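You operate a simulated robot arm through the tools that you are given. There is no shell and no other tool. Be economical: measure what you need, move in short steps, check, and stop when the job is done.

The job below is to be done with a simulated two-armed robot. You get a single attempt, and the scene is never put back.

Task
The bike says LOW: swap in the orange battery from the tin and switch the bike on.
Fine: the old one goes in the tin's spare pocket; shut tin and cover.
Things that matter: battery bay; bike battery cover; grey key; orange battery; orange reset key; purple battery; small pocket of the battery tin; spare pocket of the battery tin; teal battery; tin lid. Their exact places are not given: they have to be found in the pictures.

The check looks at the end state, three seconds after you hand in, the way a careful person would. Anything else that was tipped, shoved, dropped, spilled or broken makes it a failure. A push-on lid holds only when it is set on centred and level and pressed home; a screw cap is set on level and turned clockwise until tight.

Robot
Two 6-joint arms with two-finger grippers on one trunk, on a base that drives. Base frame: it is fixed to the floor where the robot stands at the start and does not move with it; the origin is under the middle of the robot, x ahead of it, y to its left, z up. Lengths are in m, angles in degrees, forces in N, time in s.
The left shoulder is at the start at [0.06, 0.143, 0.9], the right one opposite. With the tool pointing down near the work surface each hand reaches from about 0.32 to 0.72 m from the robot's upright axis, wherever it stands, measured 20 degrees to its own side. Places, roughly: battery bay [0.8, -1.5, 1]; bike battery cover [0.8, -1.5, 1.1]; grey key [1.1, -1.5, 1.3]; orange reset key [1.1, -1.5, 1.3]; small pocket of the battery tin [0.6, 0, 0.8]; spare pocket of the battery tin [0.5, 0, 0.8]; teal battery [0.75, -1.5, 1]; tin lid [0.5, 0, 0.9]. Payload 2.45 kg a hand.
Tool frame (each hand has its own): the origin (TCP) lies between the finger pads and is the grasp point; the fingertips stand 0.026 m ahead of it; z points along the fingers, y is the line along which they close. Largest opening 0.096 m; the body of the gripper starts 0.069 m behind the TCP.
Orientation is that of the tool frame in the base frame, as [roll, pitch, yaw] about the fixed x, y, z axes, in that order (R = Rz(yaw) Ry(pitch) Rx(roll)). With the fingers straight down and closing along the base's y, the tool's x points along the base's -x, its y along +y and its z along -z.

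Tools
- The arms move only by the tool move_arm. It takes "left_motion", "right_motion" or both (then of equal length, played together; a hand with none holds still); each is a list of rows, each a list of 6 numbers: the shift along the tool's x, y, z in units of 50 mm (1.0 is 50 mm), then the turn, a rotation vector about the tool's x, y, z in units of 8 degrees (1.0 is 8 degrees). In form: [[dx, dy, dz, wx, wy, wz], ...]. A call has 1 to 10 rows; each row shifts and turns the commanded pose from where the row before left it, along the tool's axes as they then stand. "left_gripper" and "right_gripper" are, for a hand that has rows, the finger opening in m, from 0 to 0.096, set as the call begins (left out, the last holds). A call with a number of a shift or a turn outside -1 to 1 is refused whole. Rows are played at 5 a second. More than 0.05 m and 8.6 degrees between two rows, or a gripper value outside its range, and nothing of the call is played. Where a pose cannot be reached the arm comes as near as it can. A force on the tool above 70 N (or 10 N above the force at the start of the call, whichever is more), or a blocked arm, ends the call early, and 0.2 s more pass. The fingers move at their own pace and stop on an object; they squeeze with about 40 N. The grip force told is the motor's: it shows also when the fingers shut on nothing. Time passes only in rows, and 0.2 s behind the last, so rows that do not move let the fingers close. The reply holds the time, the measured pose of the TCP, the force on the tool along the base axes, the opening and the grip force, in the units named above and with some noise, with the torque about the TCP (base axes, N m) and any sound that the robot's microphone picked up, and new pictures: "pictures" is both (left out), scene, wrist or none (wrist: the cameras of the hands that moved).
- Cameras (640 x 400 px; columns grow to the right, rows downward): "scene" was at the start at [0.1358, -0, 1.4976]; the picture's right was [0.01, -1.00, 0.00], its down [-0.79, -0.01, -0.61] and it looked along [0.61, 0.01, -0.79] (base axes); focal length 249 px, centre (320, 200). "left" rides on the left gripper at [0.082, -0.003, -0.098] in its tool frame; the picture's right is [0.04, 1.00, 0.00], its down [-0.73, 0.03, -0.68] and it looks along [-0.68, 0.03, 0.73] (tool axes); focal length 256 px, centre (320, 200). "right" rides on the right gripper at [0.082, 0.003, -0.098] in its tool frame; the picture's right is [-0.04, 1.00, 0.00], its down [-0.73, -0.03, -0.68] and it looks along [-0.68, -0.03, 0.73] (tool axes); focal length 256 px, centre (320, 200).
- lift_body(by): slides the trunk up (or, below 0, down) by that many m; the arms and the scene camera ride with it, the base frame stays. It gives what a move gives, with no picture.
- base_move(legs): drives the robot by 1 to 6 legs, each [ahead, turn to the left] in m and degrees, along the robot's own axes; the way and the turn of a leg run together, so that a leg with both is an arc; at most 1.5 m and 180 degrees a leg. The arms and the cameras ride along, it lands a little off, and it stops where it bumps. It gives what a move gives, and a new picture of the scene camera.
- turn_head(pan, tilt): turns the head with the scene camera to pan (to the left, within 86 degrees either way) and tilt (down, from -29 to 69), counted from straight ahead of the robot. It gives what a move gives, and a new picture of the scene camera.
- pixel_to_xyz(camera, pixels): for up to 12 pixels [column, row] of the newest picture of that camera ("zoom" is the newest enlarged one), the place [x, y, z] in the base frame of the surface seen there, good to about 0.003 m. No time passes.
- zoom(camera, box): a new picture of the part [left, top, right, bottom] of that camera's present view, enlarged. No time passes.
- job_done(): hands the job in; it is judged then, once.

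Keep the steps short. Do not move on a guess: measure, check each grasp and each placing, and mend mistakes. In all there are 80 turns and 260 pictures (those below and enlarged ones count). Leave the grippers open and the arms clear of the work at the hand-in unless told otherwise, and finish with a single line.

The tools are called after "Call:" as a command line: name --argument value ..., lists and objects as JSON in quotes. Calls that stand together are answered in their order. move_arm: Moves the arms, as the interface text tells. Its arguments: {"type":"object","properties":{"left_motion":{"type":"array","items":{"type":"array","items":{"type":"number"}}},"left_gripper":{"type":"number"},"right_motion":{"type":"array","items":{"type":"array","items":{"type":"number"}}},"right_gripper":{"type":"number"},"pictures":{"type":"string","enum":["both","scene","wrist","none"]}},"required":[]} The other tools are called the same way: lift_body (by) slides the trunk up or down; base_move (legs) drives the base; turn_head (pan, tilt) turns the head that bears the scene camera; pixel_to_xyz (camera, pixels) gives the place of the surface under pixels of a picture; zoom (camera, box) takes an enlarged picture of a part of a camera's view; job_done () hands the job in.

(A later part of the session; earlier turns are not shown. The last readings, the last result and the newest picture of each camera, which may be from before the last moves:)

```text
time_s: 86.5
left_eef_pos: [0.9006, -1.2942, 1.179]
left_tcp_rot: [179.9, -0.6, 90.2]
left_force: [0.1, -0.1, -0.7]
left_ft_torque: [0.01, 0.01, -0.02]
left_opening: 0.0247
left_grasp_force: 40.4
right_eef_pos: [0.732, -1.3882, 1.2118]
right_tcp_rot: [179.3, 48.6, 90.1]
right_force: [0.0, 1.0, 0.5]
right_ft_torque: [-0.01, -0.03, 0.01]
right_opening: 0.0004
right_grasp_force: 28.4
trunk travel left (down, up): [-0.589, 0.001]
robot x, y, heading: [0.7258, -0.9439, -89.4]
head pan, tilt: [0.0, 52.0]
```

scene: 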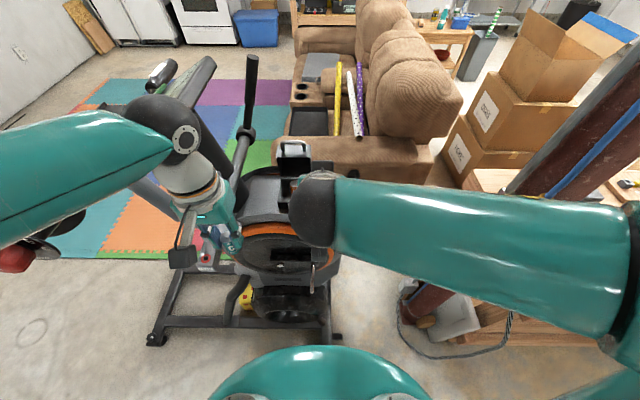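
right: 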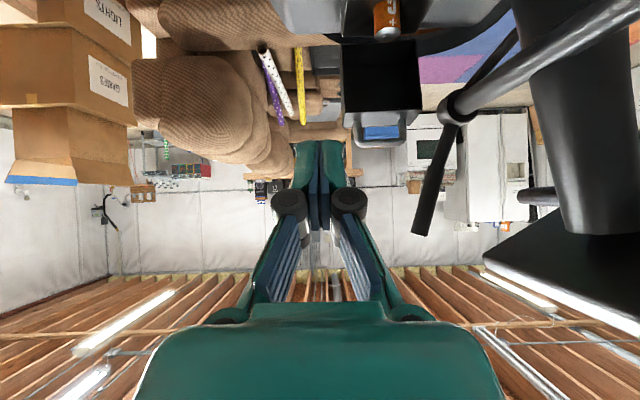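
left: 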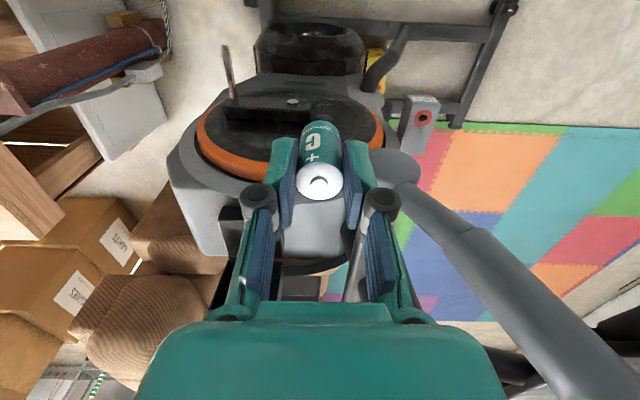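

Orange top is at z≈1.055, the same as teal was: fully seated. The cover's bar is at (0.8045,-1.577,1.155). I'll bring the closed right fingers over and behind the bar.

Call:
move_arm --right_motion '[[-0.68, 0.48, 0.39, 0, 0, 0], [-0.68, 0.48, 0.39, 0, 0, 0], [-0.68, 0.48, 0.39, 0, 0, 0], [-0.2, 0, 0.73, 0, 0, 0], [-0.2, 0, 0.73, 0, 0, 0], [-0.2, 0, 0.73, 0, 0, 0]]' --right_gripper 0.0

Call:
zoom --camera "scene" --box '[250, 110, 350, 210]'

```text
time_s: 87.9
left_eef_pos: [0.8994, -1.2956, 1.1785]
left_tcp_rot: [-179.9, -0.5, 90.2]
left_force: [-0.3, -0.1, -0.5]
left_ft_torque: [0.01, 0.05, -0.02]
left_opening: 0.0247
left_grasp_force: 39.9
right_eef_pos: [0.8028, -1.6008, 1.1983]
right_tcp_rot: [179.3, 48.2, 89.8]
right_force: [0.2, -0.5, -0.1]
right_ft_torque: [0.01, -0.05, 0.0]
right_opening: 0.0002
right_grasp_force: 28.6
trunk travel left (down, up): [-0.589, 0.001]
robot x, y, heading: [0.7273, -0.9424, -89.3]
head pan, tilt: [0.0, 52.0]
```

scene: 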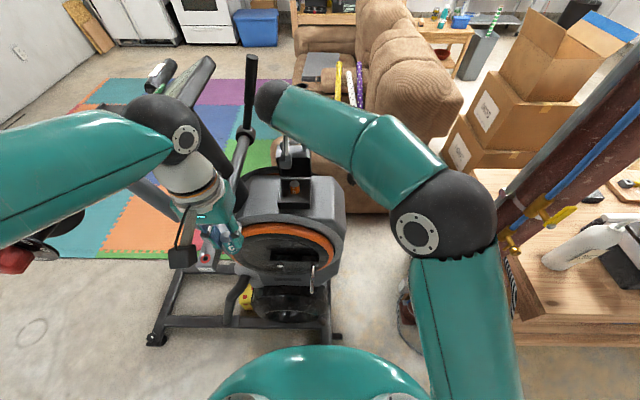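
right: 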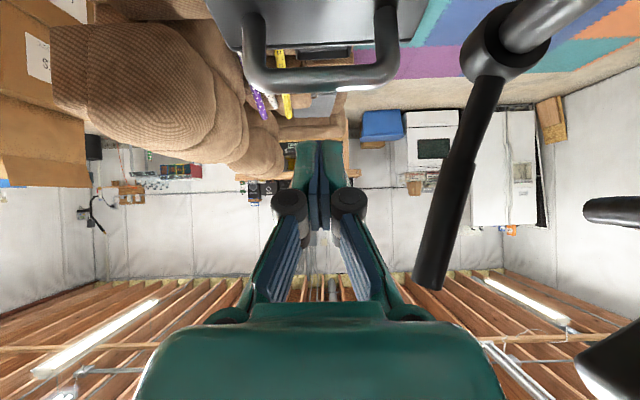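

```text
4.00 times, centred on (300, 160) of scene
```

zoom: 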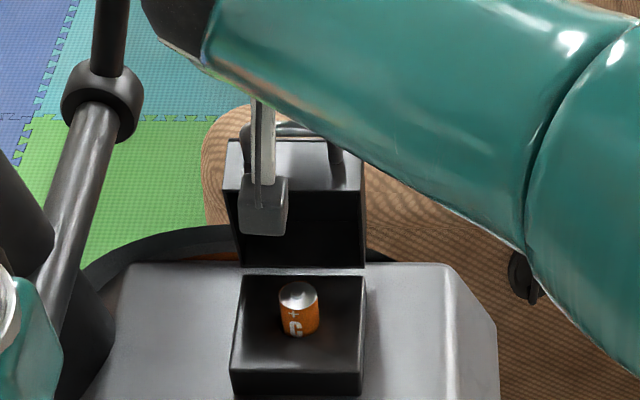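

Positioned well. I'll lower onto the back side of the bar, then pull it toward me along its arc.

Call:
move_arm --right_motion '[[0.58, 0, 0, 0, 0, 0], [0.36, 0, -0.362, 0, 0, 0], [0.36, 0, -0.362, 0, 0, 0], [0.6, 0, -0.289, 0, 0, 0]]' --right_gripper 0.0 --pictures "none"

Call:
zoom --camera "scene" --box '[250, 110, 350, 210]'

Call:
zoom --camera "right" --box '[160, 0, 480, 200]'

```text
time_s: 88.9
left_eef_pos: [0.8989, -1.2929, 1.1778]
left_tcp_rot: [179.9, -0.4, 90.2]
left_force: [0.9, -0.8, -1.4]
left_ft_torque: [0.05, 0.02, -0.01]
left_opening: 0.0247
left_grasp_force: 40.0
right_eef_pos: [0.8011, -1.5007, 1.1606]
right_tcp_rot: [179.2, 48.4, 89.9]
right_force: [-0.2, 0.0, -0.4]
right_ft_torque: [-0.02, -0.04, 0.08]
right_opening: 0.0002
right_grasp_force: 28.0
trunk travel left (down, up): [-0.589, 0.001]
robot x, y, heading: [0.7299, -0.9392, -89.6]
head pan, tilt: [0.0, 52.0]
```

```text
4.00 times, centred on (300, 160) of scene
```

zoom: 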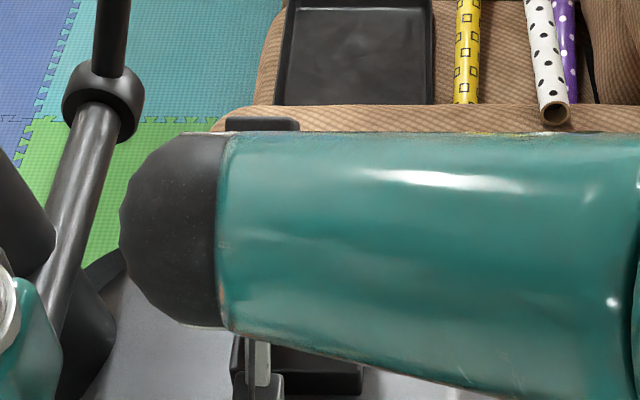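

```text
2.00 times, centred on (320, 100) of right
```

zoom: 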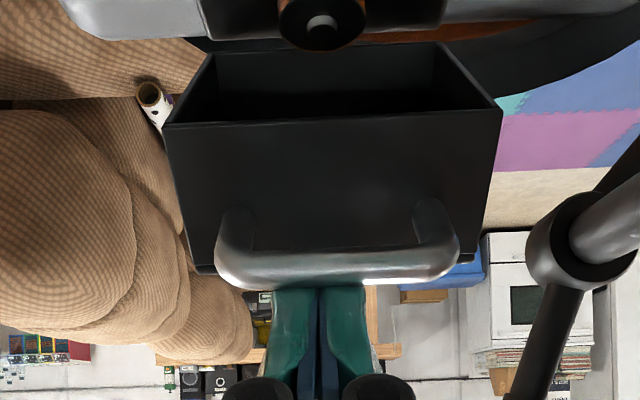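

The lid follows the hook. I'll continue down the arc.

Call:
move_arm --right_motion '[[0.417, 0, -0.05, 0, 0, 0], [0.417, 0, -0.05, 0, 0, 0], [0.367, 0, -0.02, 0, 0, 0], [0.367, 0, 0, 0, 0, 0]]' --right_gripper 0.0 --pictures "none"

Call:
zoom --camera "right" --box '[160, 0, 480, 200]'

```text
time_s: 89.9
left_eef_pos: [0.8994, -1.2929, 1.1783]
left_tcp_rot: [180.0, -0.5, 90.2]
left_force: [0.0, -0.8, -0.2]
left_ft_torque: [-0.01, 0.04, 0.02]
left_opening: 0.0248
left_grasp_force: 39.7
right_eef_pos: [0.8028, -1.4405, 1.108]
right_tcp_rot: [179.3, 48.5, 89.9]
right_force: [0.2, 0.4, 0.0]
right_ft_torque: [0.01, 0.0, 0.01]
right_opening: 0.0
right_grasp_force: 28.6
trunk travel left (down, up): [-0.589, 0.001]
robot x, y, heading: [0.7312, -0.9394, -89.3]
head pan, tilt: [0.0, 52.0]
```

```text
2.00 times, centred on (320, 100) of right
```

zoom: 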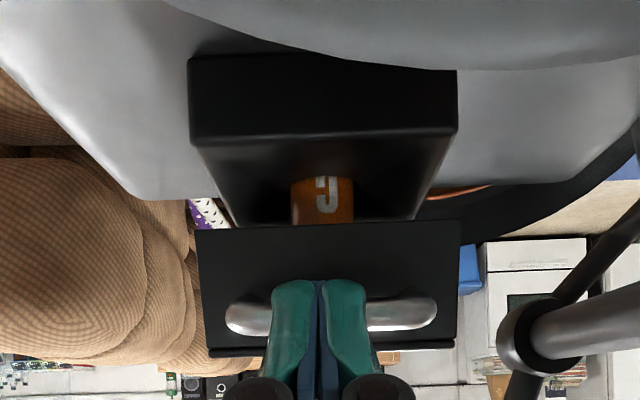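

The lid is about 25–30° from closed, with the fingers over the bar. I'll push straight down.

Call:
move_arm --right_motion '[[0.3, 0, 0.264, 0, 0, 0], [0.3, 0, 0.264, 0, 0, 0]]' --right_gripper 0.0 --pictures "none"

Call:
zoom --camera "right" --box '[160, 0, 480, 200]'

```text
time_s: 90.5
left_eef_pos: [0.8984, -1.2832, 1.1829]
left_tcp_rot: [180.0, 0.0, 90.3]
left_force: [1.1, -0.2, -0.3]
left_ft_torque: [0.02, -0.05, 0.01]
left_opening: 0.0245
left_grasp_force: 40.0
right_eef_pos: [0.8031, -1.4297, 1.0724]
right_tcp_rot: [179.2, 48.8, 90.2]
right_force: [-4.1, 55.0, 22.3]
right_ft_torque: [0.2, 0.24, 0.11]
right_opening: 0.0059
right_grasp_force: 28.9
trunk travel left (down, up): [-0.589, 0.001]
robot x, y, heading: [0.7249, -0.9395, -89.3]
head pan, tilt: [0.0, 52.0]
```

```text
2.00 times, centred on (320, 100) of right
```

zoom: 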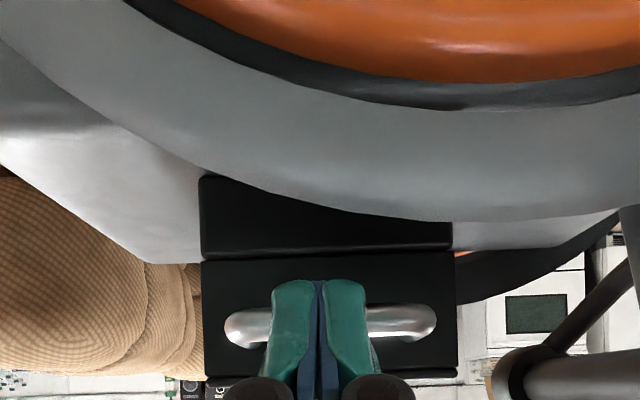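

The lid is nearly shut, but the tips bear against its front (55 N). I'll back off, go up, and press on the lid's top instead.

Call:
move_arm --right_motion '[[0, 0, -0.5, 0, 0, 0], [-0.7, 0, -0.6, 0, 0, 0], [-0.33, 0, 0.7, 0, 0, 0], [-0.33, 0, 0.7, 0, 0, 0]]' --right_gripper 0.0 --pictures "none"

Call:
zoom --camera "right" --box '[160, 0, 480, 200]'

Call:
pixel_to_xyz --camera "zoom" --pixels '[[330, 150], [240, 150], [430, 150], [330, 130], [330, 110], [240, 190], [430, 190]]'

```text
time_s: 91.5
left_eef_pos: [0.9002, -1.2932, 1.179]
left_tcp_rot: [179.9, -0.5, 90.1]
left_force: [0.2, 0.6, -1.2]
left_ft_torque: [-0.01, 0.02, 0.03]
left_opening: 0.0248
left_grasp_force: 39.8
right_eef_pos: [0.8037, -1.4981, 1.1073]
right_tcp_rot: [179.3, 48.5, 90.0]
right_force: [0.1, 0.4, 0.8]
right_ft_torque: [-0.02, 0.02, 0.02]
right_opening: 0.0
right_grasp_force: 28.7
trunk travel left (down, up): [-0.589, 0.001]
robot x, y, heading: [0.73, -0.939, -89.3]
head pan, tilt: [0.0, 52.0]
```

```text
2.00 times, centred on (320, 100) of right
```

zoom: 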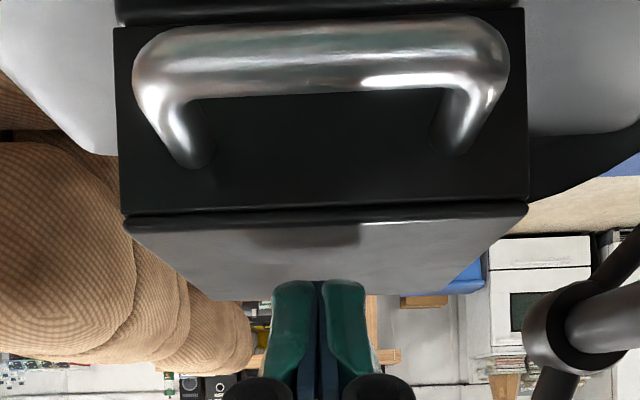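

```text
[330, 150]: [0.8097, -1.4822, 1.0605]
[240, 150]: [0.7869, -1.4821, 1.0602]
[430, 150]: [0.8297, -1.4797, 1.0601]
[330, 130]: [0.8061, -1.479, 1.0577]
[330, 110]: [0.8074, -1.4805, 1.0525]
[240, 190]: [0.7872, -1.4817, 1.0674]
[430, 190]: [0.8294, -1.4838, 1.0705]
```

The front face reads as in the closed state. I'll press down on the top to be sure.

Call:
move_arm --right_motion '[[0.15, 0, 0.132, 0, 0, 0], [0.15, 0, 0.132, 0, 0, 0], [0.08, 0, 0.07, 0, 0, 0]]' --right_gripper 0.0 --pictures "none"

Call:
move_arm --right_motion '[[-0.3, 0, -0.264, 0, 0, 0], [-0.66, 0, -0.7, 0, 0, 0], [-0.5, -0.3, -0.7, 0, 0, 0], [0, -0.8, -0.3, 0, 1, 0], [0, -0.8, 0, 0, 1, 0], [0, -0.8, 0, 0, 1, 0], [0, -0.8, 0, 0, 1, 0], [0, -0.8, 0, 0, 1, 0], [0, 0, 0, 0, 1, 0]]' --right_gripper 0.05 --pictures "scene"

Call:
zoom --camera "scene" --box '[240, 120, 350, 220]'

```text
time_s: 92.3
left_eef_pos: [0.899, -1.2878, 1.1823]
left_tcp_rot: [179.9, -0.1, 90.3]
left_force: [-0.3, 0.3, -0.9]
left_ft_torque: [0.04, 0.0, 0.0]
left_opening: 0.025
left_grasp_force: 39.9
right_eef_pos: [0.8043, -1.4988, 1.0994]
right_tcp_rot: [178.2, 50.1, 89.1]
right_force: [-5.2, 6.3, 63.0]
right_ft_torque: [-0.54, 0.18, 0.25]
right_opening: 0.0061
right_grasp_force: 28.8
trunk travel left (down, up): [-0.589, 0.001]
robot x, y, heading: [0.727, -0.938, -89.7]
head pan, tilt: [0.0, 52.0]
```

```text
time_s: 94.3
left_eef_pos: [0.9001, -1.2959, 1.177]
left_tcp_rot: [-180.0, -0.6, 90.3]
left_force: [0.0, -0.1, -0.9]
left_ft_torque: [0.04, 0.0, 0.01]
left_opening: 0.0247
left_grasp_force: 39.9
right_eef_pos: [0.5894, -1.4754, 1.2024]
right_tcp_rot: [179.5, 0.2, 90.5]
right_force: [0.0, -0.1, 0.2]
right_ft_torque: [0.0, 0.03, 0.03]
right_opening: 0.0502
right_grasp_force: 0.0
trunk travel left (down, up): [-0.589, 0.001]
robot x, y, heading: [0.7293, -0.9386, -89.3]
head pan, tilt: [0.0, 52.0]
```

scene: 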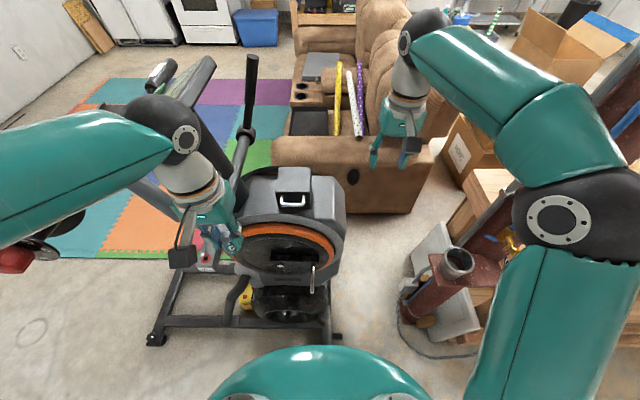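

```text
4.00 times, centred on (295, 170) of scene
```

zoom: 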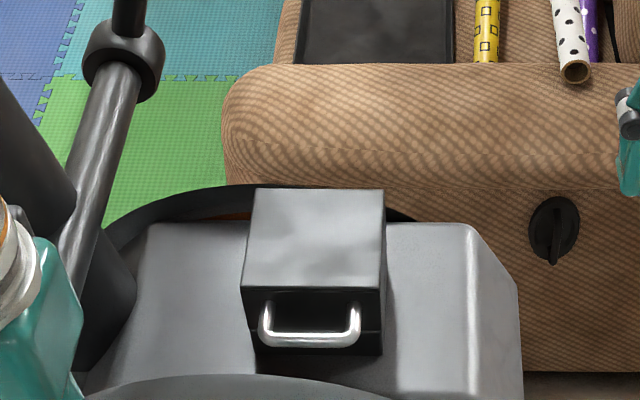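

The cover is shut. Now the console: I'll back away, go round to its rider side (+x) and look at the keys.

Call:
base_move --legs '[[-0.33, 0], [0, 90], [0.62, 0], [0, -90]]'

Call:
turn_head --pan -15 --tilt 22

Call:
zoom --camera "scene" --box '[200, 120, 440, 270]'

```text
time_s: 99.6
left_eef_pos: [1.1181, -0.5761, 1.179]
left_tcp_rot: [-180.0, -0.4, 161.1]
left_force: [-0.4, 0.8, -1.3]
left_ft_torque: [-0.06, 0.02, 0.03]
left_opening: 0.0249
left_grasp_force: 39.8
right_eef_pos: [1.1887, -0.9311, 1.2031]
right_tcp_rot: [179.7, 0.5, 161.1]
right_force: [0.8, 0.5, 0.2]
right_ft_torque: [-0.07, 0.06, -0.02]
right_opening: 0.0499
right_grasp_force: 0.1
trunk travel left (down, up): [-0.589, 0.001]
robot x, y, heading: [0.7102, -0.6667, -16.8]
head pan, tilt: [0.0, 52.0]
stopped in leg 2: the robot was blocked; the commanded pose is now the measured one
```

scene: 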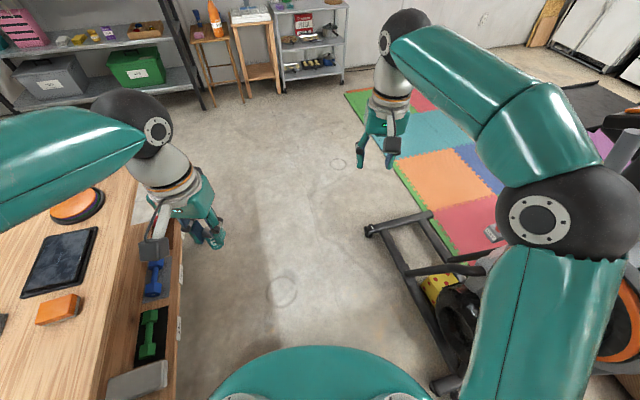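

```text
time_s: 100.6
left_eef_pos: [1.1178, -0.5811, 1.1793]
left_tcp_rot: [180.0, -0.4, 161.0]
left_force: [-0.4, -0.3, -1.1]
left_ft_torque: [0.04, -0.01, 0.0]
left_opening: 0.0245
left_grasp_force: 40.2
right_eef_pos: [1.187, -0.9353, 1.2044]
right_tcp_rot: [179.4, 0.4, 161.1]
right_force: [-0.1, -0.6, 0.2]
right_ft_torque: [0.0, -0.01, -0.01]
right_opening: 0.0499
right_grasp_force: 0.1
trunk travel left (down, up): [-0.589, 0.001]
robot x, y, heading: [0.7085, -0.6687, -16.8]
head pan, tilt: [-15.0, 22.0]
```

scene: 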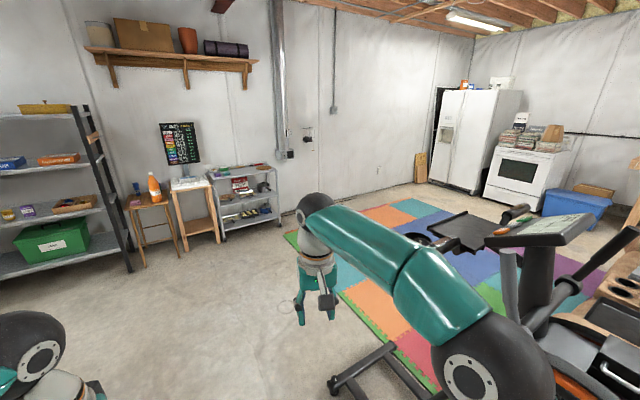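

```text
2.67 times, centred on (320, 195) of scene
```

zoom: 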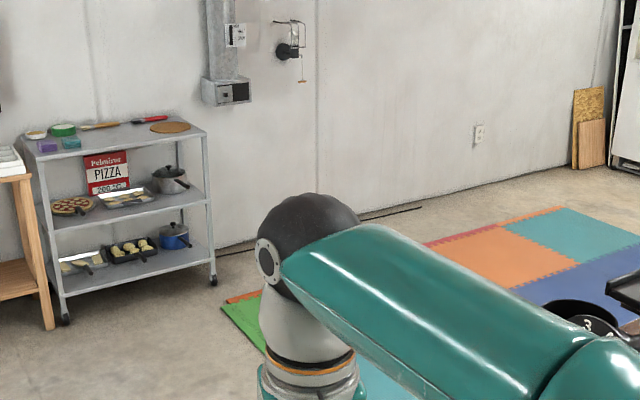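

The turn was blocked at heading -17°. I'll check what is near: arm elbows, the bike's lever and the table.

Call:
pixel_to_xyz --camera "scene" --pixels '[[470, 370], [520, 370], [430, 300], [505, 270], [540, 232], [520, 222], [500, 231], [518, 212], [440, 235], [40, 350], [95, 390]]'

Call:
zoom --camera "scene" --box '[400, 180, 640, 330]'

Call:
turn_head --pan 75 --tilt 45

```text
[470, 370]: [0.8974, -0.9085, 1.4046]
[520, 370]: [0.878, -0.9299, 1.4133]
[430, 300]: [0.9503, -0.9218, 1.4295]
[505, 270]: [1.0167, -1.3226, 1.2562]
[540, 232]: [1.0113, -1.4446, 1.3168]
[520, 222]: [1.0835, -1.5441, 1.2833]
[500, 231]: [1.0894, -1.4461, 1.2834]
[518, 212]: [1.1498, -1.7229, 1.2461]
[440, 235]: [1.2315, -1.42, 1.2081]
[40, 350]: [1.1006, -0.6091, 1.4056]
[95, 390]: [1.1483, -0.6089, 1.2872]
```

```text
2.67 times, centred on (520, 255) of scene
```

zoom: 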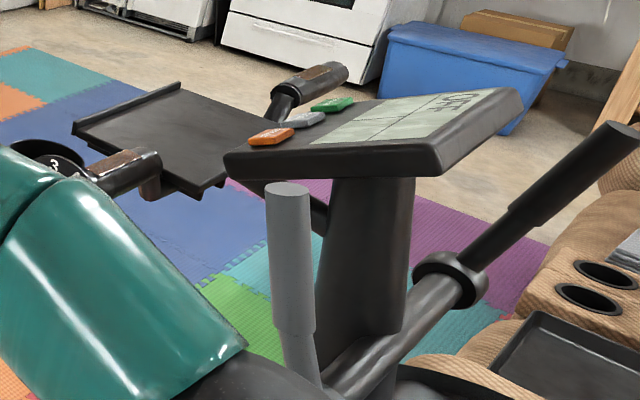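

```text
time_s: 102.2
left_eef_pos: [1.1175, -0.5802, 1.1792]
left_tcp_rot: [180.0, -0.5, 161.0]
left_force: [-0.3, 0.7, -0.3]
left_ft_torque: [-0.01, 0.01, -0.02]
left_opening: 0.0248
left_grasp_force: 39.9
right_eef_pos: [1.1849, -0.9325, 1.2033]
right_tcp_rot: [179.6, 0.4, 161.1]
right_force: [0.8, -0.4, -0.9]
right_ft_torque: [0.0, 0.0, -0.03]
right_opening: 0.0499
right_grasp_force: 0.1
trunk travel left (down, up): [-0.589, 0.001]
robot x, y, heading: [0.7095, -0.6689, -17.1]
head pan, tilt: [75.0, 45.0]
```

scene: 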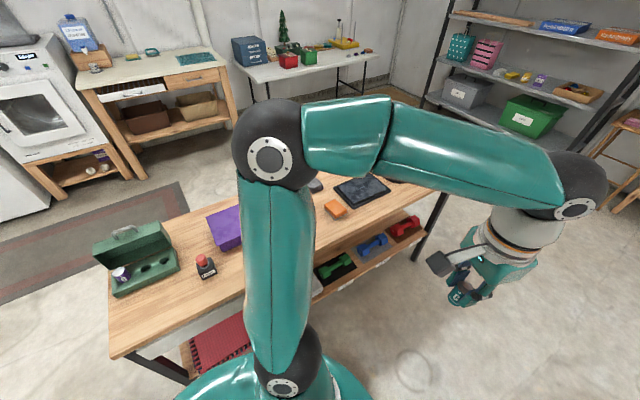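

The display reads OFF, and the orange, grey and green keys lie on a face that points mostly upward, so I can press from above. I'll raise and draw in the right hand, drive ahead, and turn to face the console.

Call:
move_arm --right_motion '[[0.6, 0, -0.75, 0, 0, 0], [0.6, 0, -0.75, 0, 0, 0], [0.6, 0, -0.75, 0, 0, 0], [0.4, 0, -0.85, 0, 0, 0]]' --right_gripper 0.0 --pictures "none"

Call:
base_move --legs '[[0.42, 0], [0, -73]]'

Call:
turn_head --pan 0 --tilt 25

Call:
zoom --camera "scene" --box '[220, 120, 420, 260]'

```text
time_s: 103.2
left_eef_pos: [1.1169, -0.58, 1.1795]
left_tcp_rot: [-180.0, -0.4, 161.0]
left_force: [-0.7, -1.0, -0.5]
left_ft_torque: [-0.02, 0.0, -0.02]
left_opening: 0.025
left_grasp_force: 40.1
right_eef_pos: [1.0771, -0.9016, 1.355]
right_tcp_rot: [179.4, 0.6, 161.2]
right_force: [0.7, 1.0, -0.1]
right_ft_torque: [-0.01, -0.02, 0.01]
right_opening: 0.0
right_grasp_force: 28.6
right hand out of reach, approached as far as the arm can: row 4
trunk travel left (down, up): [-0.589, 0.001]
robot x, y, heading: [0.7104, -0.6664, -17.0]
head pan, tilt: [75.0, 45.0]
```

```text
time_s: 109.7
left_eef_pos: [1.3249, -1.1545, 1.1804]
left_tcp_rot: [179.8, -0.4, 89.2]
left_force: [-1.0, -0.2, -1.2]
left_ft_torque: [0.02, -0.07, 0.0]
left_opening: 0.0248
left_grasp_force: 40.4
right_eef_pos: [1.0057, -1.218, 1.3536]
right_tcp_rot: [179.2, 0.7, 89.2]
right_force: [-1.4, 0.0, -0.1]
right_ft_torque: [0.03, -0.11, -0.01]
right_opening: 0.0001
right_grasp_force: 28.6
trunk travel left (down, up): [-0.589, 0.001]
robot x, y, heading: [1.1637, -0.7922, -87.6]
head pan, tilt: [75.0, 45.0]
stopped in leg 2: the robot was blocked; the commanded pose is now the measured one
```

scene: 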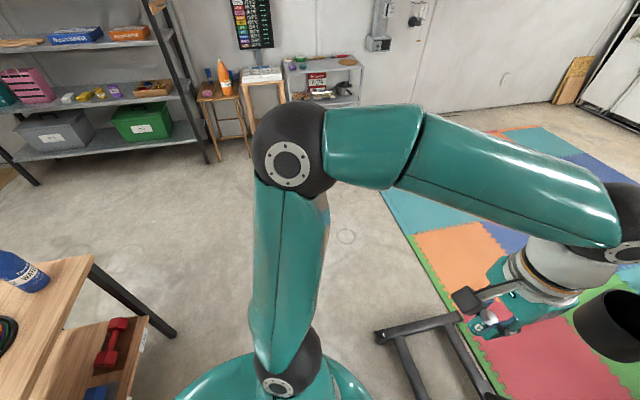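

```text
time_s: 111.2
left_eef_pos: [1.3291, -1.1543, 1.1802]
left_tcp_rot: [-180.0, -0.5, 89.2]
left_force: [-0.2, -0.5, 0.0]
left_ft_torque: [0.02, 0.02, -0.01]
left_opening: 0.0245
left_grasp_force: 39.5
right_eef_pos: [1.0131, -1.2182, 1.3554]
right_tcp_rot: [179.4, 0.8, 89.3]
right_force: [0.2, 0.1, -0.1]
right_ft_torque: [0.04, -0.01, 0.0]
right_opening: 0.0
right_grasp_force: 28.3
trunk travel left (down, up): [-0.589, 0.001]
robot x, y, heading: [1.1687, -0.7948, -87.7]
head pan, tilt: [0.0, 25.0]
```

scene: 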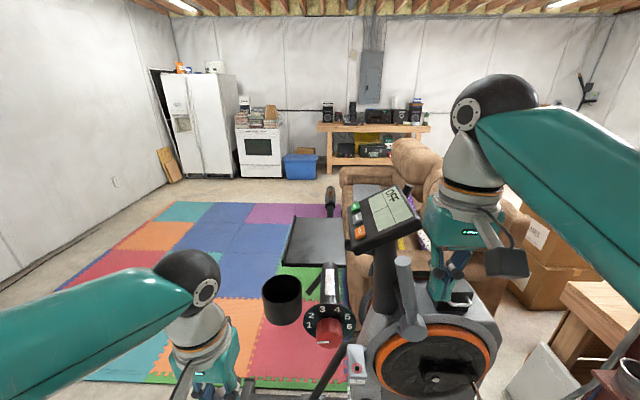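

```text
2.86 times, centred on (320, 190) of scene
```

zoom: 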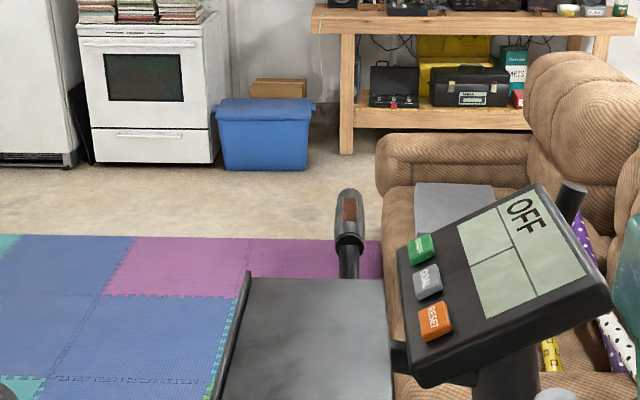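

The display shows OFF. Keys: orange RESET, grey GOAL, and green probably the on key. I'll zoom in to read the green one and measure keys and neighbouring parts.

Call:
zoom --camera "scene" --box '[335, 180, 425, 250]'

Call:
pixel_to_xyz --camera "scene" --pixels '[[355, 207], [357, 218], [361, 232], [352, 210], [372, 200], [388, 235], [410, 220], [282, 285], [330, 310], [404, 262], [346, 240], [320, 270]]'

```text
5.71 times, centred on (380, 215) of scene
```

zoom: 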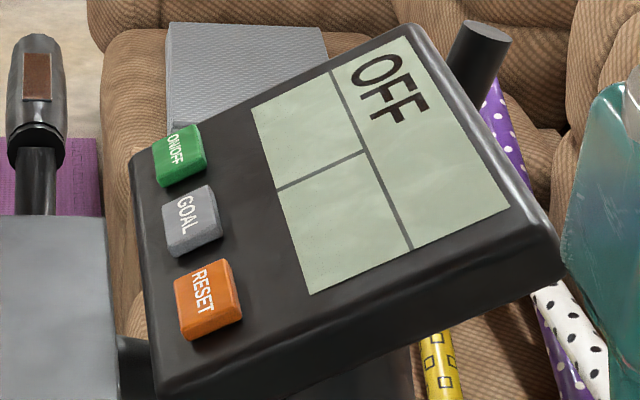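

```text
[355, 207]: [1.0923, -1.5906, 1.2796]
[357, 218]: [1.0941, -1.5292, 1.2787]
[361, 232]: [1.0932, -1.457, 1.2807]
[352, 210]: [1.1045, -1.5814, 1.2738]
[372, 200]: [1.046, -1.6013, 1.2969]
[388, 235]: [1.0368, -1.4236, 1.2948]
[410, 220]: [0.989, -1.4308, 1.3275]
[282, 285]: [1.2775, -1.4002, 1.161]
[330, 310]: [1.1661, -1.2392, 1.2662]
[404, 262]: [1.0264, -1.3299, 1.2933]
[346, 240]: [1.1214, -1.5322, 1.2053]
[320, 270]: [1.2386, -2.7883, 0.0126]
```

The green key reads ON/OFF, at about (1.0925,-1.588,1.28). I'll tilt the right hand forward at x≈1.0925 above everything, then drive 8 cm closer.

Call:
move_arm --right_motion '[[0, 0, 0, 0, -1, 0], [0, 0.25, 0, 0, -1, 0], [0, 0.25, 0, 0, -1, 0], [0, 0.25, 0, 0, -1, 0], [0, 0.25, 0, 0, -1, 0], [0, 0.3, 0, 0, -1, 0], [0, 0.3, 0, 0, -1, 0]]' --right_gripper 0.0 --pictures "none"

Call:
base_move --legs '[[0.08, -2]]'

```text
time_s: 112.8
left_eef_pos: [1.329, -1.1538, 1.1805]
left_tcp_rot: [-180.0, -0.4, 89.2]
left_force: [0.1, -0.9, -1.5]
left_ft_torque: [0.02, -0.03, -0.01]
left_opening: 0.0249
left_grasp_force: 39.6
right_eef_pos: [1.0922, -1.2178, 1.3555]
right_tcp_rot: [178.8, 56.8, 88.3]
right_force: [0.3, -0.2, -0.1]
right_ft_torque: [0.02, 0.0, -0.01]
right_opening: 0.0002
right_grasp_force: 28.3
trunk travel left (down, up): [-0.589, 0.001]
robot x, y, heading: [1.1633, -0.79, -87.7]
head pan, tilt: [0.0, 25.0]
```

```text
time_s: 113.8
left_eef_pos: [1.3189, -1.2403, 1.1796]
left_tcp_rot: [-179.9, -0.6, 87.1]
left_force: [0.0, -1.4, -0.8]
left_ft_torque: [0.09, -0.03, -0.03]
left_opening: 0.0244
left_grasp_force: 39.5
right_eef_pos: [1.0781, -1.2967, 1.3542]
right_tcp_rot: [179.1, 56.5, 86.4]
right_force: [0.4, -0.1, -0.1]
right_ft_torque: [0.0, -0.01, 0.01]
right_opening: 0.0
right_grasp_force: 27.8
trunk travel left (down, up): [-0.589, 0.001]
robot x, y, heading: [1.1698, -0.8709, -89.9]
head pan, tilt: [0.0, 25.0]
```

scene: 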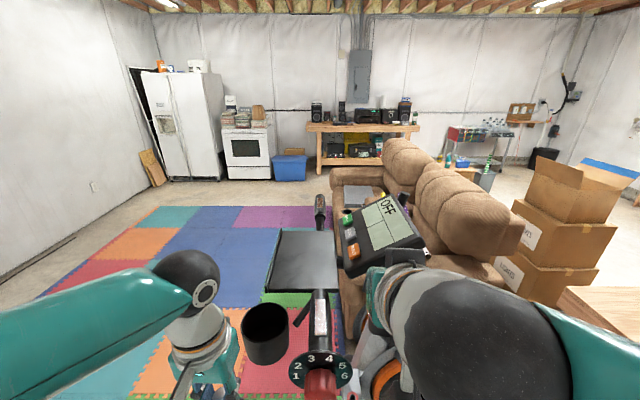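

I'll measure the green key from here.

Call:
zoom --camera "scene" --box '[325, 190, 425, 280]'

Call:
pixel_to_xyz --camera "scene" --pixels '[[347, 218], [349, 219], [346, 221], [352, 236], [350, 234], [355, 252], [343, 222]]'

```text
4.44 times, centred on (375, 235) of scene
```

zoom: 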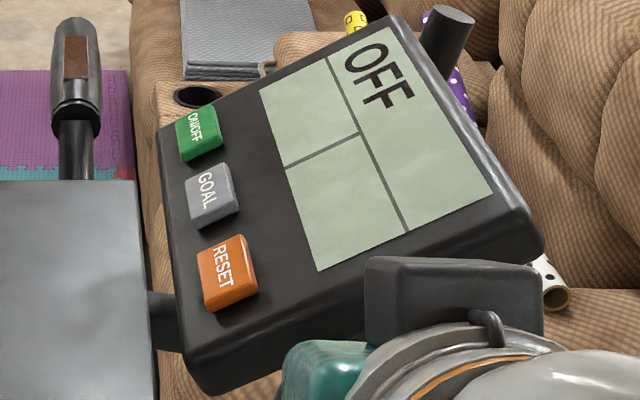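

```text
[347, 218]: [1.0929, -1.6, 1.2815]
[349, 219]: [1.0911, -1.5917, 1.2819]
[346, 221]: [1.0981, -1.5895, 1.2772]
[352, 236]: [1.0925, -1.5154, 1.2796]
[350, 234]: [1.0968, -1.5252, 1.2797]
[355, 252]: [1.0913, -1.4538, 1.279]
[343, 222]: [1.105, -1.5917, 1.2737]
```

Key centre ≈(1.0945,-1.591,1.280). I'll move the right fingertip to 2 cm above it.

Call:
move_arm --right_motion '[[-0.5, 0.117, 0.6, 0, 0, 0], [-0.5, 0.117, 0.75, 0, 0, 0], [-0.33, 0.117, 0.9, 0, 0, 0], [-0.33, 0.117, 0.9, 0, 0, 0], [-0.33, 0.117, 0.9, 0, 0, 0], [-0.33, 0.117, 0.9, 0, 0, 0]]' --right_gripper 0.0

Call:
zoom --camera "scene" --box '[325, 170, 425, 270]'

```text
time_s: 115.2
left_eef_pos: [1.3183, -1.2409, 1.1797]
left_tcp_rot: [-180.0, -0.6, 87.1]
left_force: [0.5, -0.4, -1.2]
left_ft_torque: [0.05, 0.02, -0.02]
left_opening: 0.0244
left_grasp_force: 39.3
right_eef_pos: [1.1064, -1.5686, 1.3154]
right_tcp_rot: [179.1, 56.5, 86.4]
right_force: [-0.5, -0.2, 0.5]
right_ft_torque: [0.03, 0.01, 0.01]
right_opening: 0.0001
right_grasp_force: 28.4
trunk travel left (down, up): [-0.589, 0.001]
robot x, y, heading: [1.1707, -0.8694, -90.5]
head pan, tilt: [0.0, 25.0]
```

scene: 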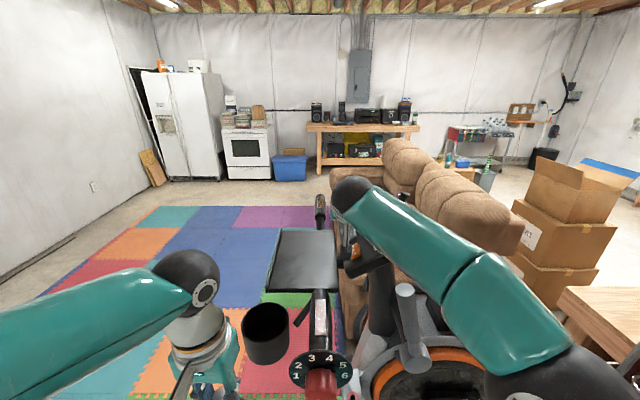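
right: 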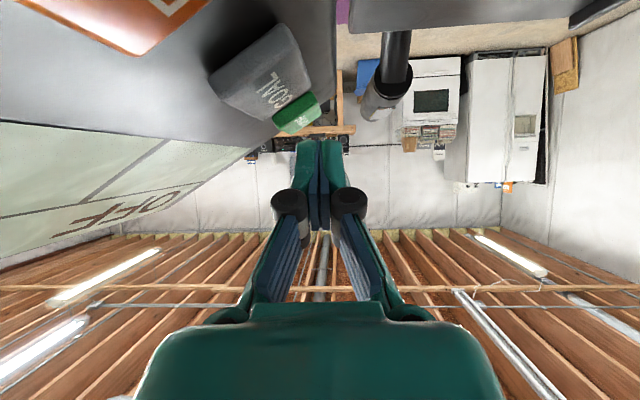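

```text
4.00 times, centred on (375, 220) of scene
```

zoom: 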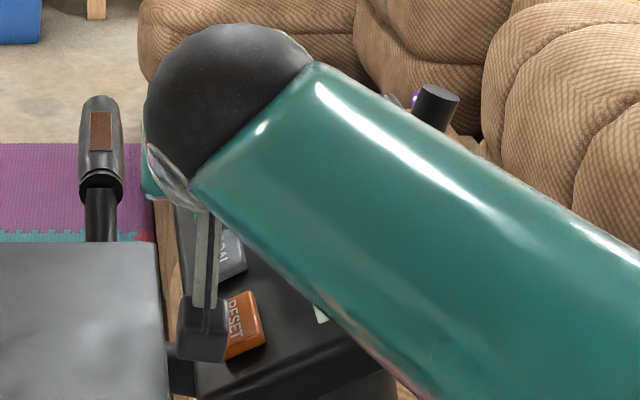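

The wrist camera hangs low near the RESET key, so pressing like this could hit it. I'll rise, then yaw the hand so it comes in diagonally from the tray side, putting the camera off the console.

Call:
move_arm --right_motion '[[-0.5, 0, -0.33, 0, 0, 0], [0, 0, 0, 0.855, 0, 0.566], [0, 0, 0, 0.855, 0, 0.566], [0, 0, 0, 0.855, 0, 0.566], [0, 0, 0, 0.855, 0, 0.566], [0, 0, 0, 0.855, 0, 0.566]]' --right_gripper 0.0

Call:
zoom --camera "scene" --box '[325, 170, 425, 270]'

```text
time_s: 116.6
left_eef_pos: [1.3201, -1.2404, 1.1787]
left_tcp_rot: [-179.9, -0.6, 87.1]
left_force: [0.2, -1.1, -0.6]
left_ft_torque: [0.08, 0.0, 0.02]
left_opening: 0.0247
left_grasp_force: 40.0
right_eef_pos: [1.0922, -1.5353, 1.3174]
right_tcp_rot: [179.3, 56.2, 45.6]
right_force: [1.2, -0.5, -0.3]
right_ft_torque: [0.05, 0.04, -0.06]
right_opening: 0.0
right_grasp_force: 28.7
right hand out of reach, approached as far as the arm can: row 4, 5, 6
trunk travel left (down, up): [-0.589, 0.001]
robot x, y, heading: [1.1668, -0.8698, -90.0]
head pan, tilt: [0.0, 25.0]
```

scene: 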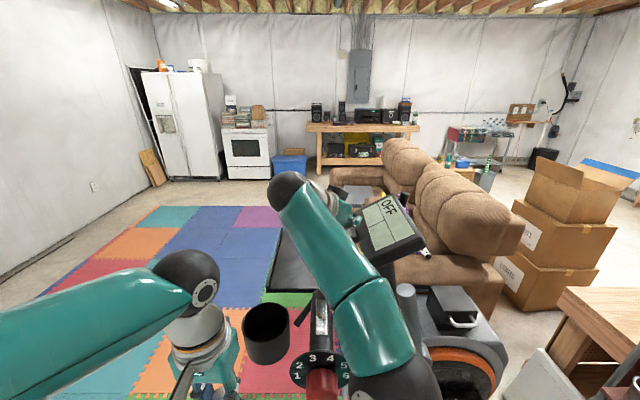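
right: 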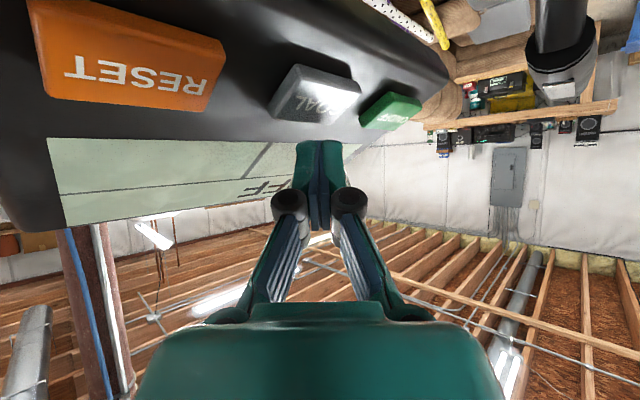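

```text
4.00 times, centred on (375, 220) of scene
```

zoom: 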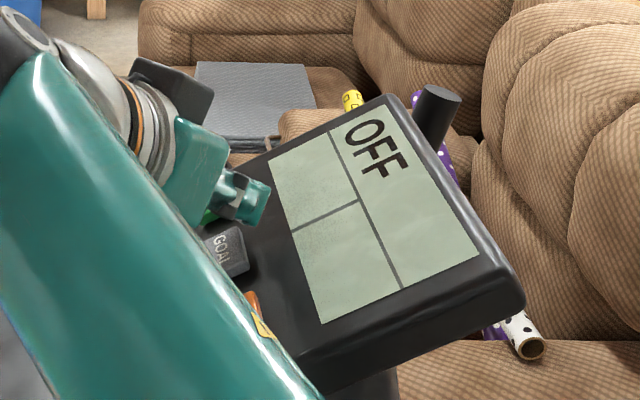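

The arm reached its limit, so the tip hovers safely short of the key. I'll retract a little, drive 5 cm closer, and re-approach.

Call:
move_arm --right_motion '[[-0.04, -0.04, -0.66, 0, 0, 0]]' --right_gripper 0.0 --pictures "none"

Call:
base_move --legs '[[0.05, 0]]'

Call:
zoom --camera "scene" --box '[315, 180, 415, 280]'

```text
time_s: 117.0
left_eef_pos: [1.3193, -1.2379, 1.1818]
left_tcp_rot: [180.0, -0.5, 87.1]
left_force: [-0.7, 0.1, 0.7]
left_ft_torque: [-0.01, 0.03, -0.01]
left_opening: 0.0245
left_grasp_force: 40.1
right_eef_pos: [1.0812, -1.5119, 1.3501]
right_tcp_rot: [177.0, 56.1, 41.8]
right_force: [0.4, 0.2, -0.2]
right_ft_torque: [-0.02, 0.0, -0.01]
right_opening: 0.0
right_grasp_force: 29.1
trunk travel left (down, up): [-0.589, 0.001]
robot x, y, heading: [1.1705, -0.8697, -90.2]
head pan, tilt: [0.0, 25.0]
```

```text
time_s: 117.9
left_eef_pos: [1.3177, -1.2909, 1.1796]
left_tcp_rot: [-179.9, -0.5, 87.1]
left_force: [0.6, -0.6, -0.6]
left_ft_torque: [0.07, 0.01, 0.03]
left_opening: 0.0246
left_grasp_force: 40.1
right_eef_pos: [1.0817, -1.5674, 1.3438]
right_tcp_rot: [177.8, 55.8, 42.4]
right_force: [0.1, -1.1, -0.2]
right_ft_torque: [-0.02, 0.02, -0.02]
right_opening: 0.0
right_grasp_force: 28.2
trunk travel left (down, up): [-0.589, 0.001]
robot x, y, heading: [1.1682, -0.9208, -90.1]
head pan, tilt: [0.0, 25.0]
```

scene: 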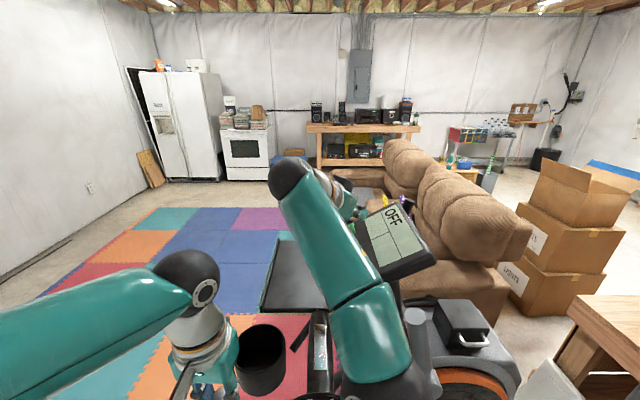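

```text
4.00 times, centred on (365, 230) of scene
```

zoom: 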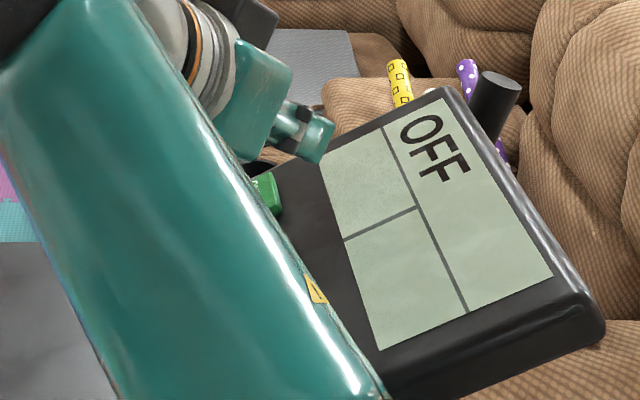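

The tip is at about (1.066,-1.582,1.329). I'll shift it to just over the key centre.

Call:
move_arm --right_motion '[[0.35, 0.26, 0.05, 0, 0, 0], [0.35, 0.26, 0.05, 0, 0, 0]]' --right_gripper 0.0

Call:
zoom --camera "right" --box '[200, 20, 520, 220]'

Call:
zoom --camera "scene" --box '[335, 180, 415, 250]'

```text
time_s: 118.7
left_eef_pos: [1.3175, -1.2854, 1.1813]
left_tcp_rot: [179.9, -0.4, 87.2]
left_force: [-0.8, 0.8, -0.4]
left_ft_torque: [0.03, -0.03, 0.02]
left_opening: 0.0248
left_grasp_force: 40.0
right_eef_pos: [1.0798, -1.5697, 1.3298]
right_tcp_rot: [173.6, 55.6, 36.5]
right_force: [-0.2, 1.2, -0.2]
right_ft_torque: [-0.03, 0.01, -0.01]
right_opening: 0.0
right_grasp_force: 28.8
trunk travel left (down, up): [-0.589, 0.001]
robot x, y, heading: [1.1663, -0.9187, -90.2]
head pan, tilt: [0.0, 25.0]
stopped in row 2 (right hand): the arm was blocked; the commanded pose is now the measured one
```

scene: 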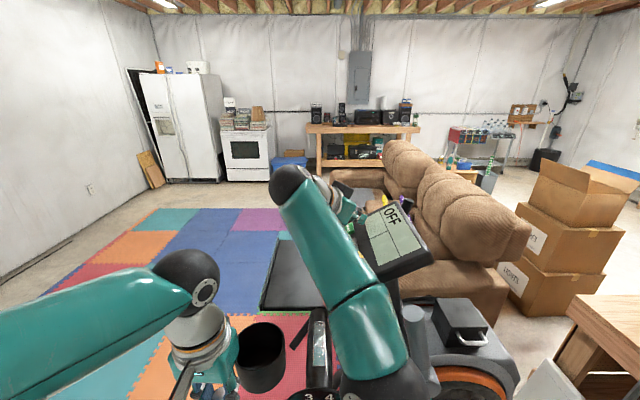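
right: 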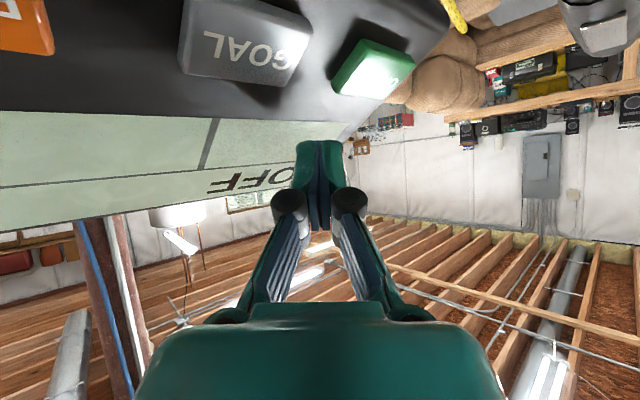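

```text
2.00 times, centred on (360, 120) of right
```

zoom: 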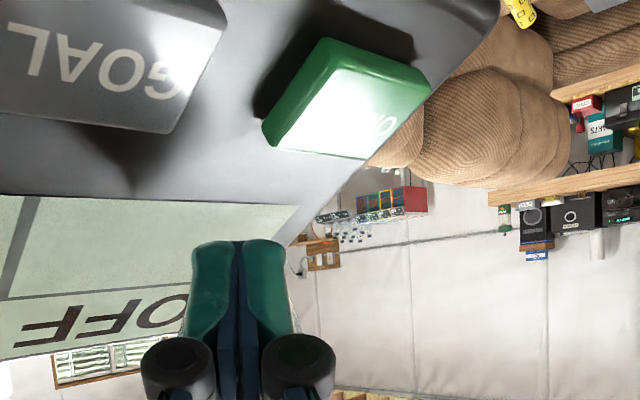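

```text
5.71 times, centred on (375, 215) of scene
```

zoom: 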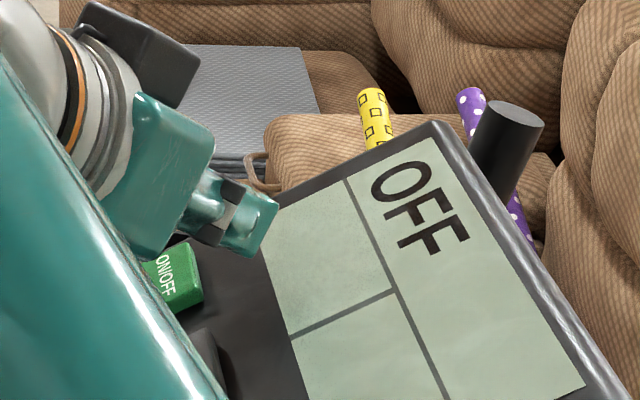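

The elbow is close to the dial, which likely caused the block. I'll back the base 3 cm and swing the hand to a diagonal of about 66° yaw, which keeps the camera off the console, then hover over the green key.

Call:
base_move --legs '[[-0.03, 0]]'

Call:
move_arm --right_motion '[[0, 0, -0.3, 0, 0, 0], [0, 0, 0, -0.516, 0, -0.58], [0, 0, 0, -0.516, 0, -0.58], [0, 0, 0, -0.516, 0, -0.58], [0, 0, 0, -0.516, 0, -0.58], [0, 0.27, 0.33, 0, 0, 0], [0, 0.27, 0.33, 0, 0, 0]]' --right_gripper 0.0

Call:
zoom --camera "right" --box '[200, 20, 520, 220]'

Call:
zoom --camera "scene" --box '[315, 180, 415, 270]'

```text
time_s: 119.6
left_eef_pos: [1.3185, -1.2559, 1.1815]
left_tcp_rot: [-179.9, -0.4, 87.1]
left_force: [0.6, 0.5, 0.1]
left_ft_torque: [-0.04, -0.03, -0.01]
left_opening: 0.0248
left_grasp_force: 40.0
right_eef_pos: [1.0826, -1.5403, 1.3275]
right_tcp_rot: [174.3, 55.5, 37.2]
right_force: [0.0, 0.4, 0.4]
right_ft_torque: [-0.02, -0.04, 0.0]
right_opening: 0.0
right_grasp_force: 28.3
trunk travel left (down, up): [-0.589, 0.001]
robot x, y, heading: [1.1676, -0.8875, -90.3]
head pan, tilt: [0.0, 25.0]
```

scene: 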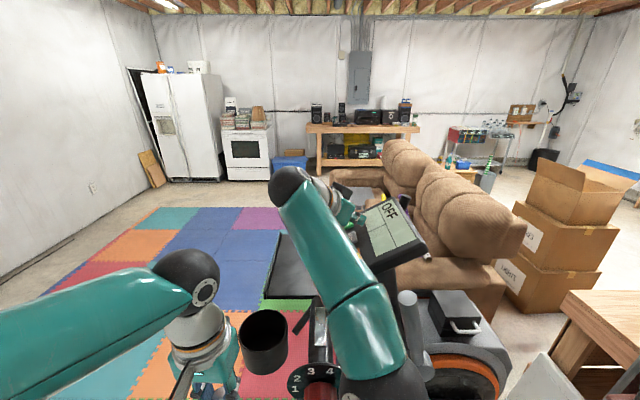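

```text
time_s: 121.2
left_eef_pos: [1.318, -1.2582, 1.1824]
left_tcp_rot: [-180.0, -0.5, 87.1]
left_force: [0.3, -0.2, 0.1]
left_ft_torque: [0.0, -0.01, 0.0]
left_opening: 0.0248
left_grasp_force: 40.2
right_eef_pos: [1.1017, -1.5688, 1.3132]
right_tcp_rot: [-174.8, 55.6, 70.2]
right_force: [-0.3, -0.7, 0.6]
right_ft_torque: [0.0, 0.03, 0.03]
right_opening: 0.0001
right_grasp_force: 28.4
trunk travel left (down, up): [-0.589, 0.001]
robot x, y, heading: [1.1657, -0.8944, -89.9]
head pan, tilt: [0.0, 25.0]
```

scene: 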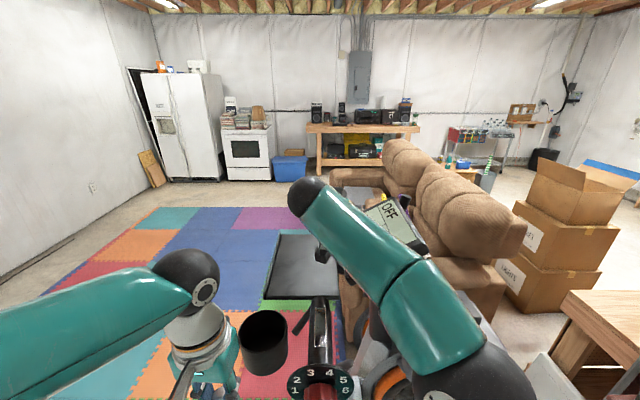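
right: 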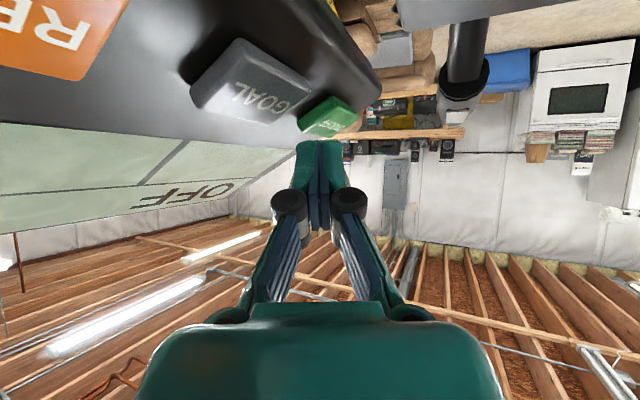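

```text
2.00 times, centred on (360, 120) of right
```

zoom: 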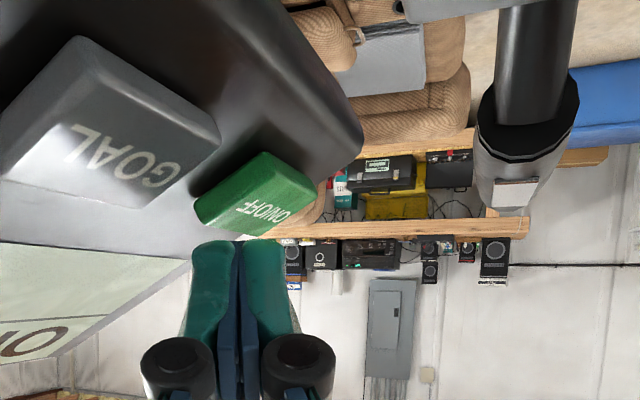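

```text
4.44 times, centred on (365, 225) of scene
5 turns are left
```

zoom: 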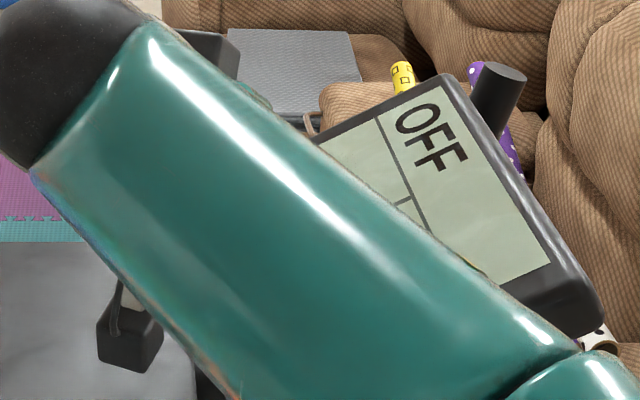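

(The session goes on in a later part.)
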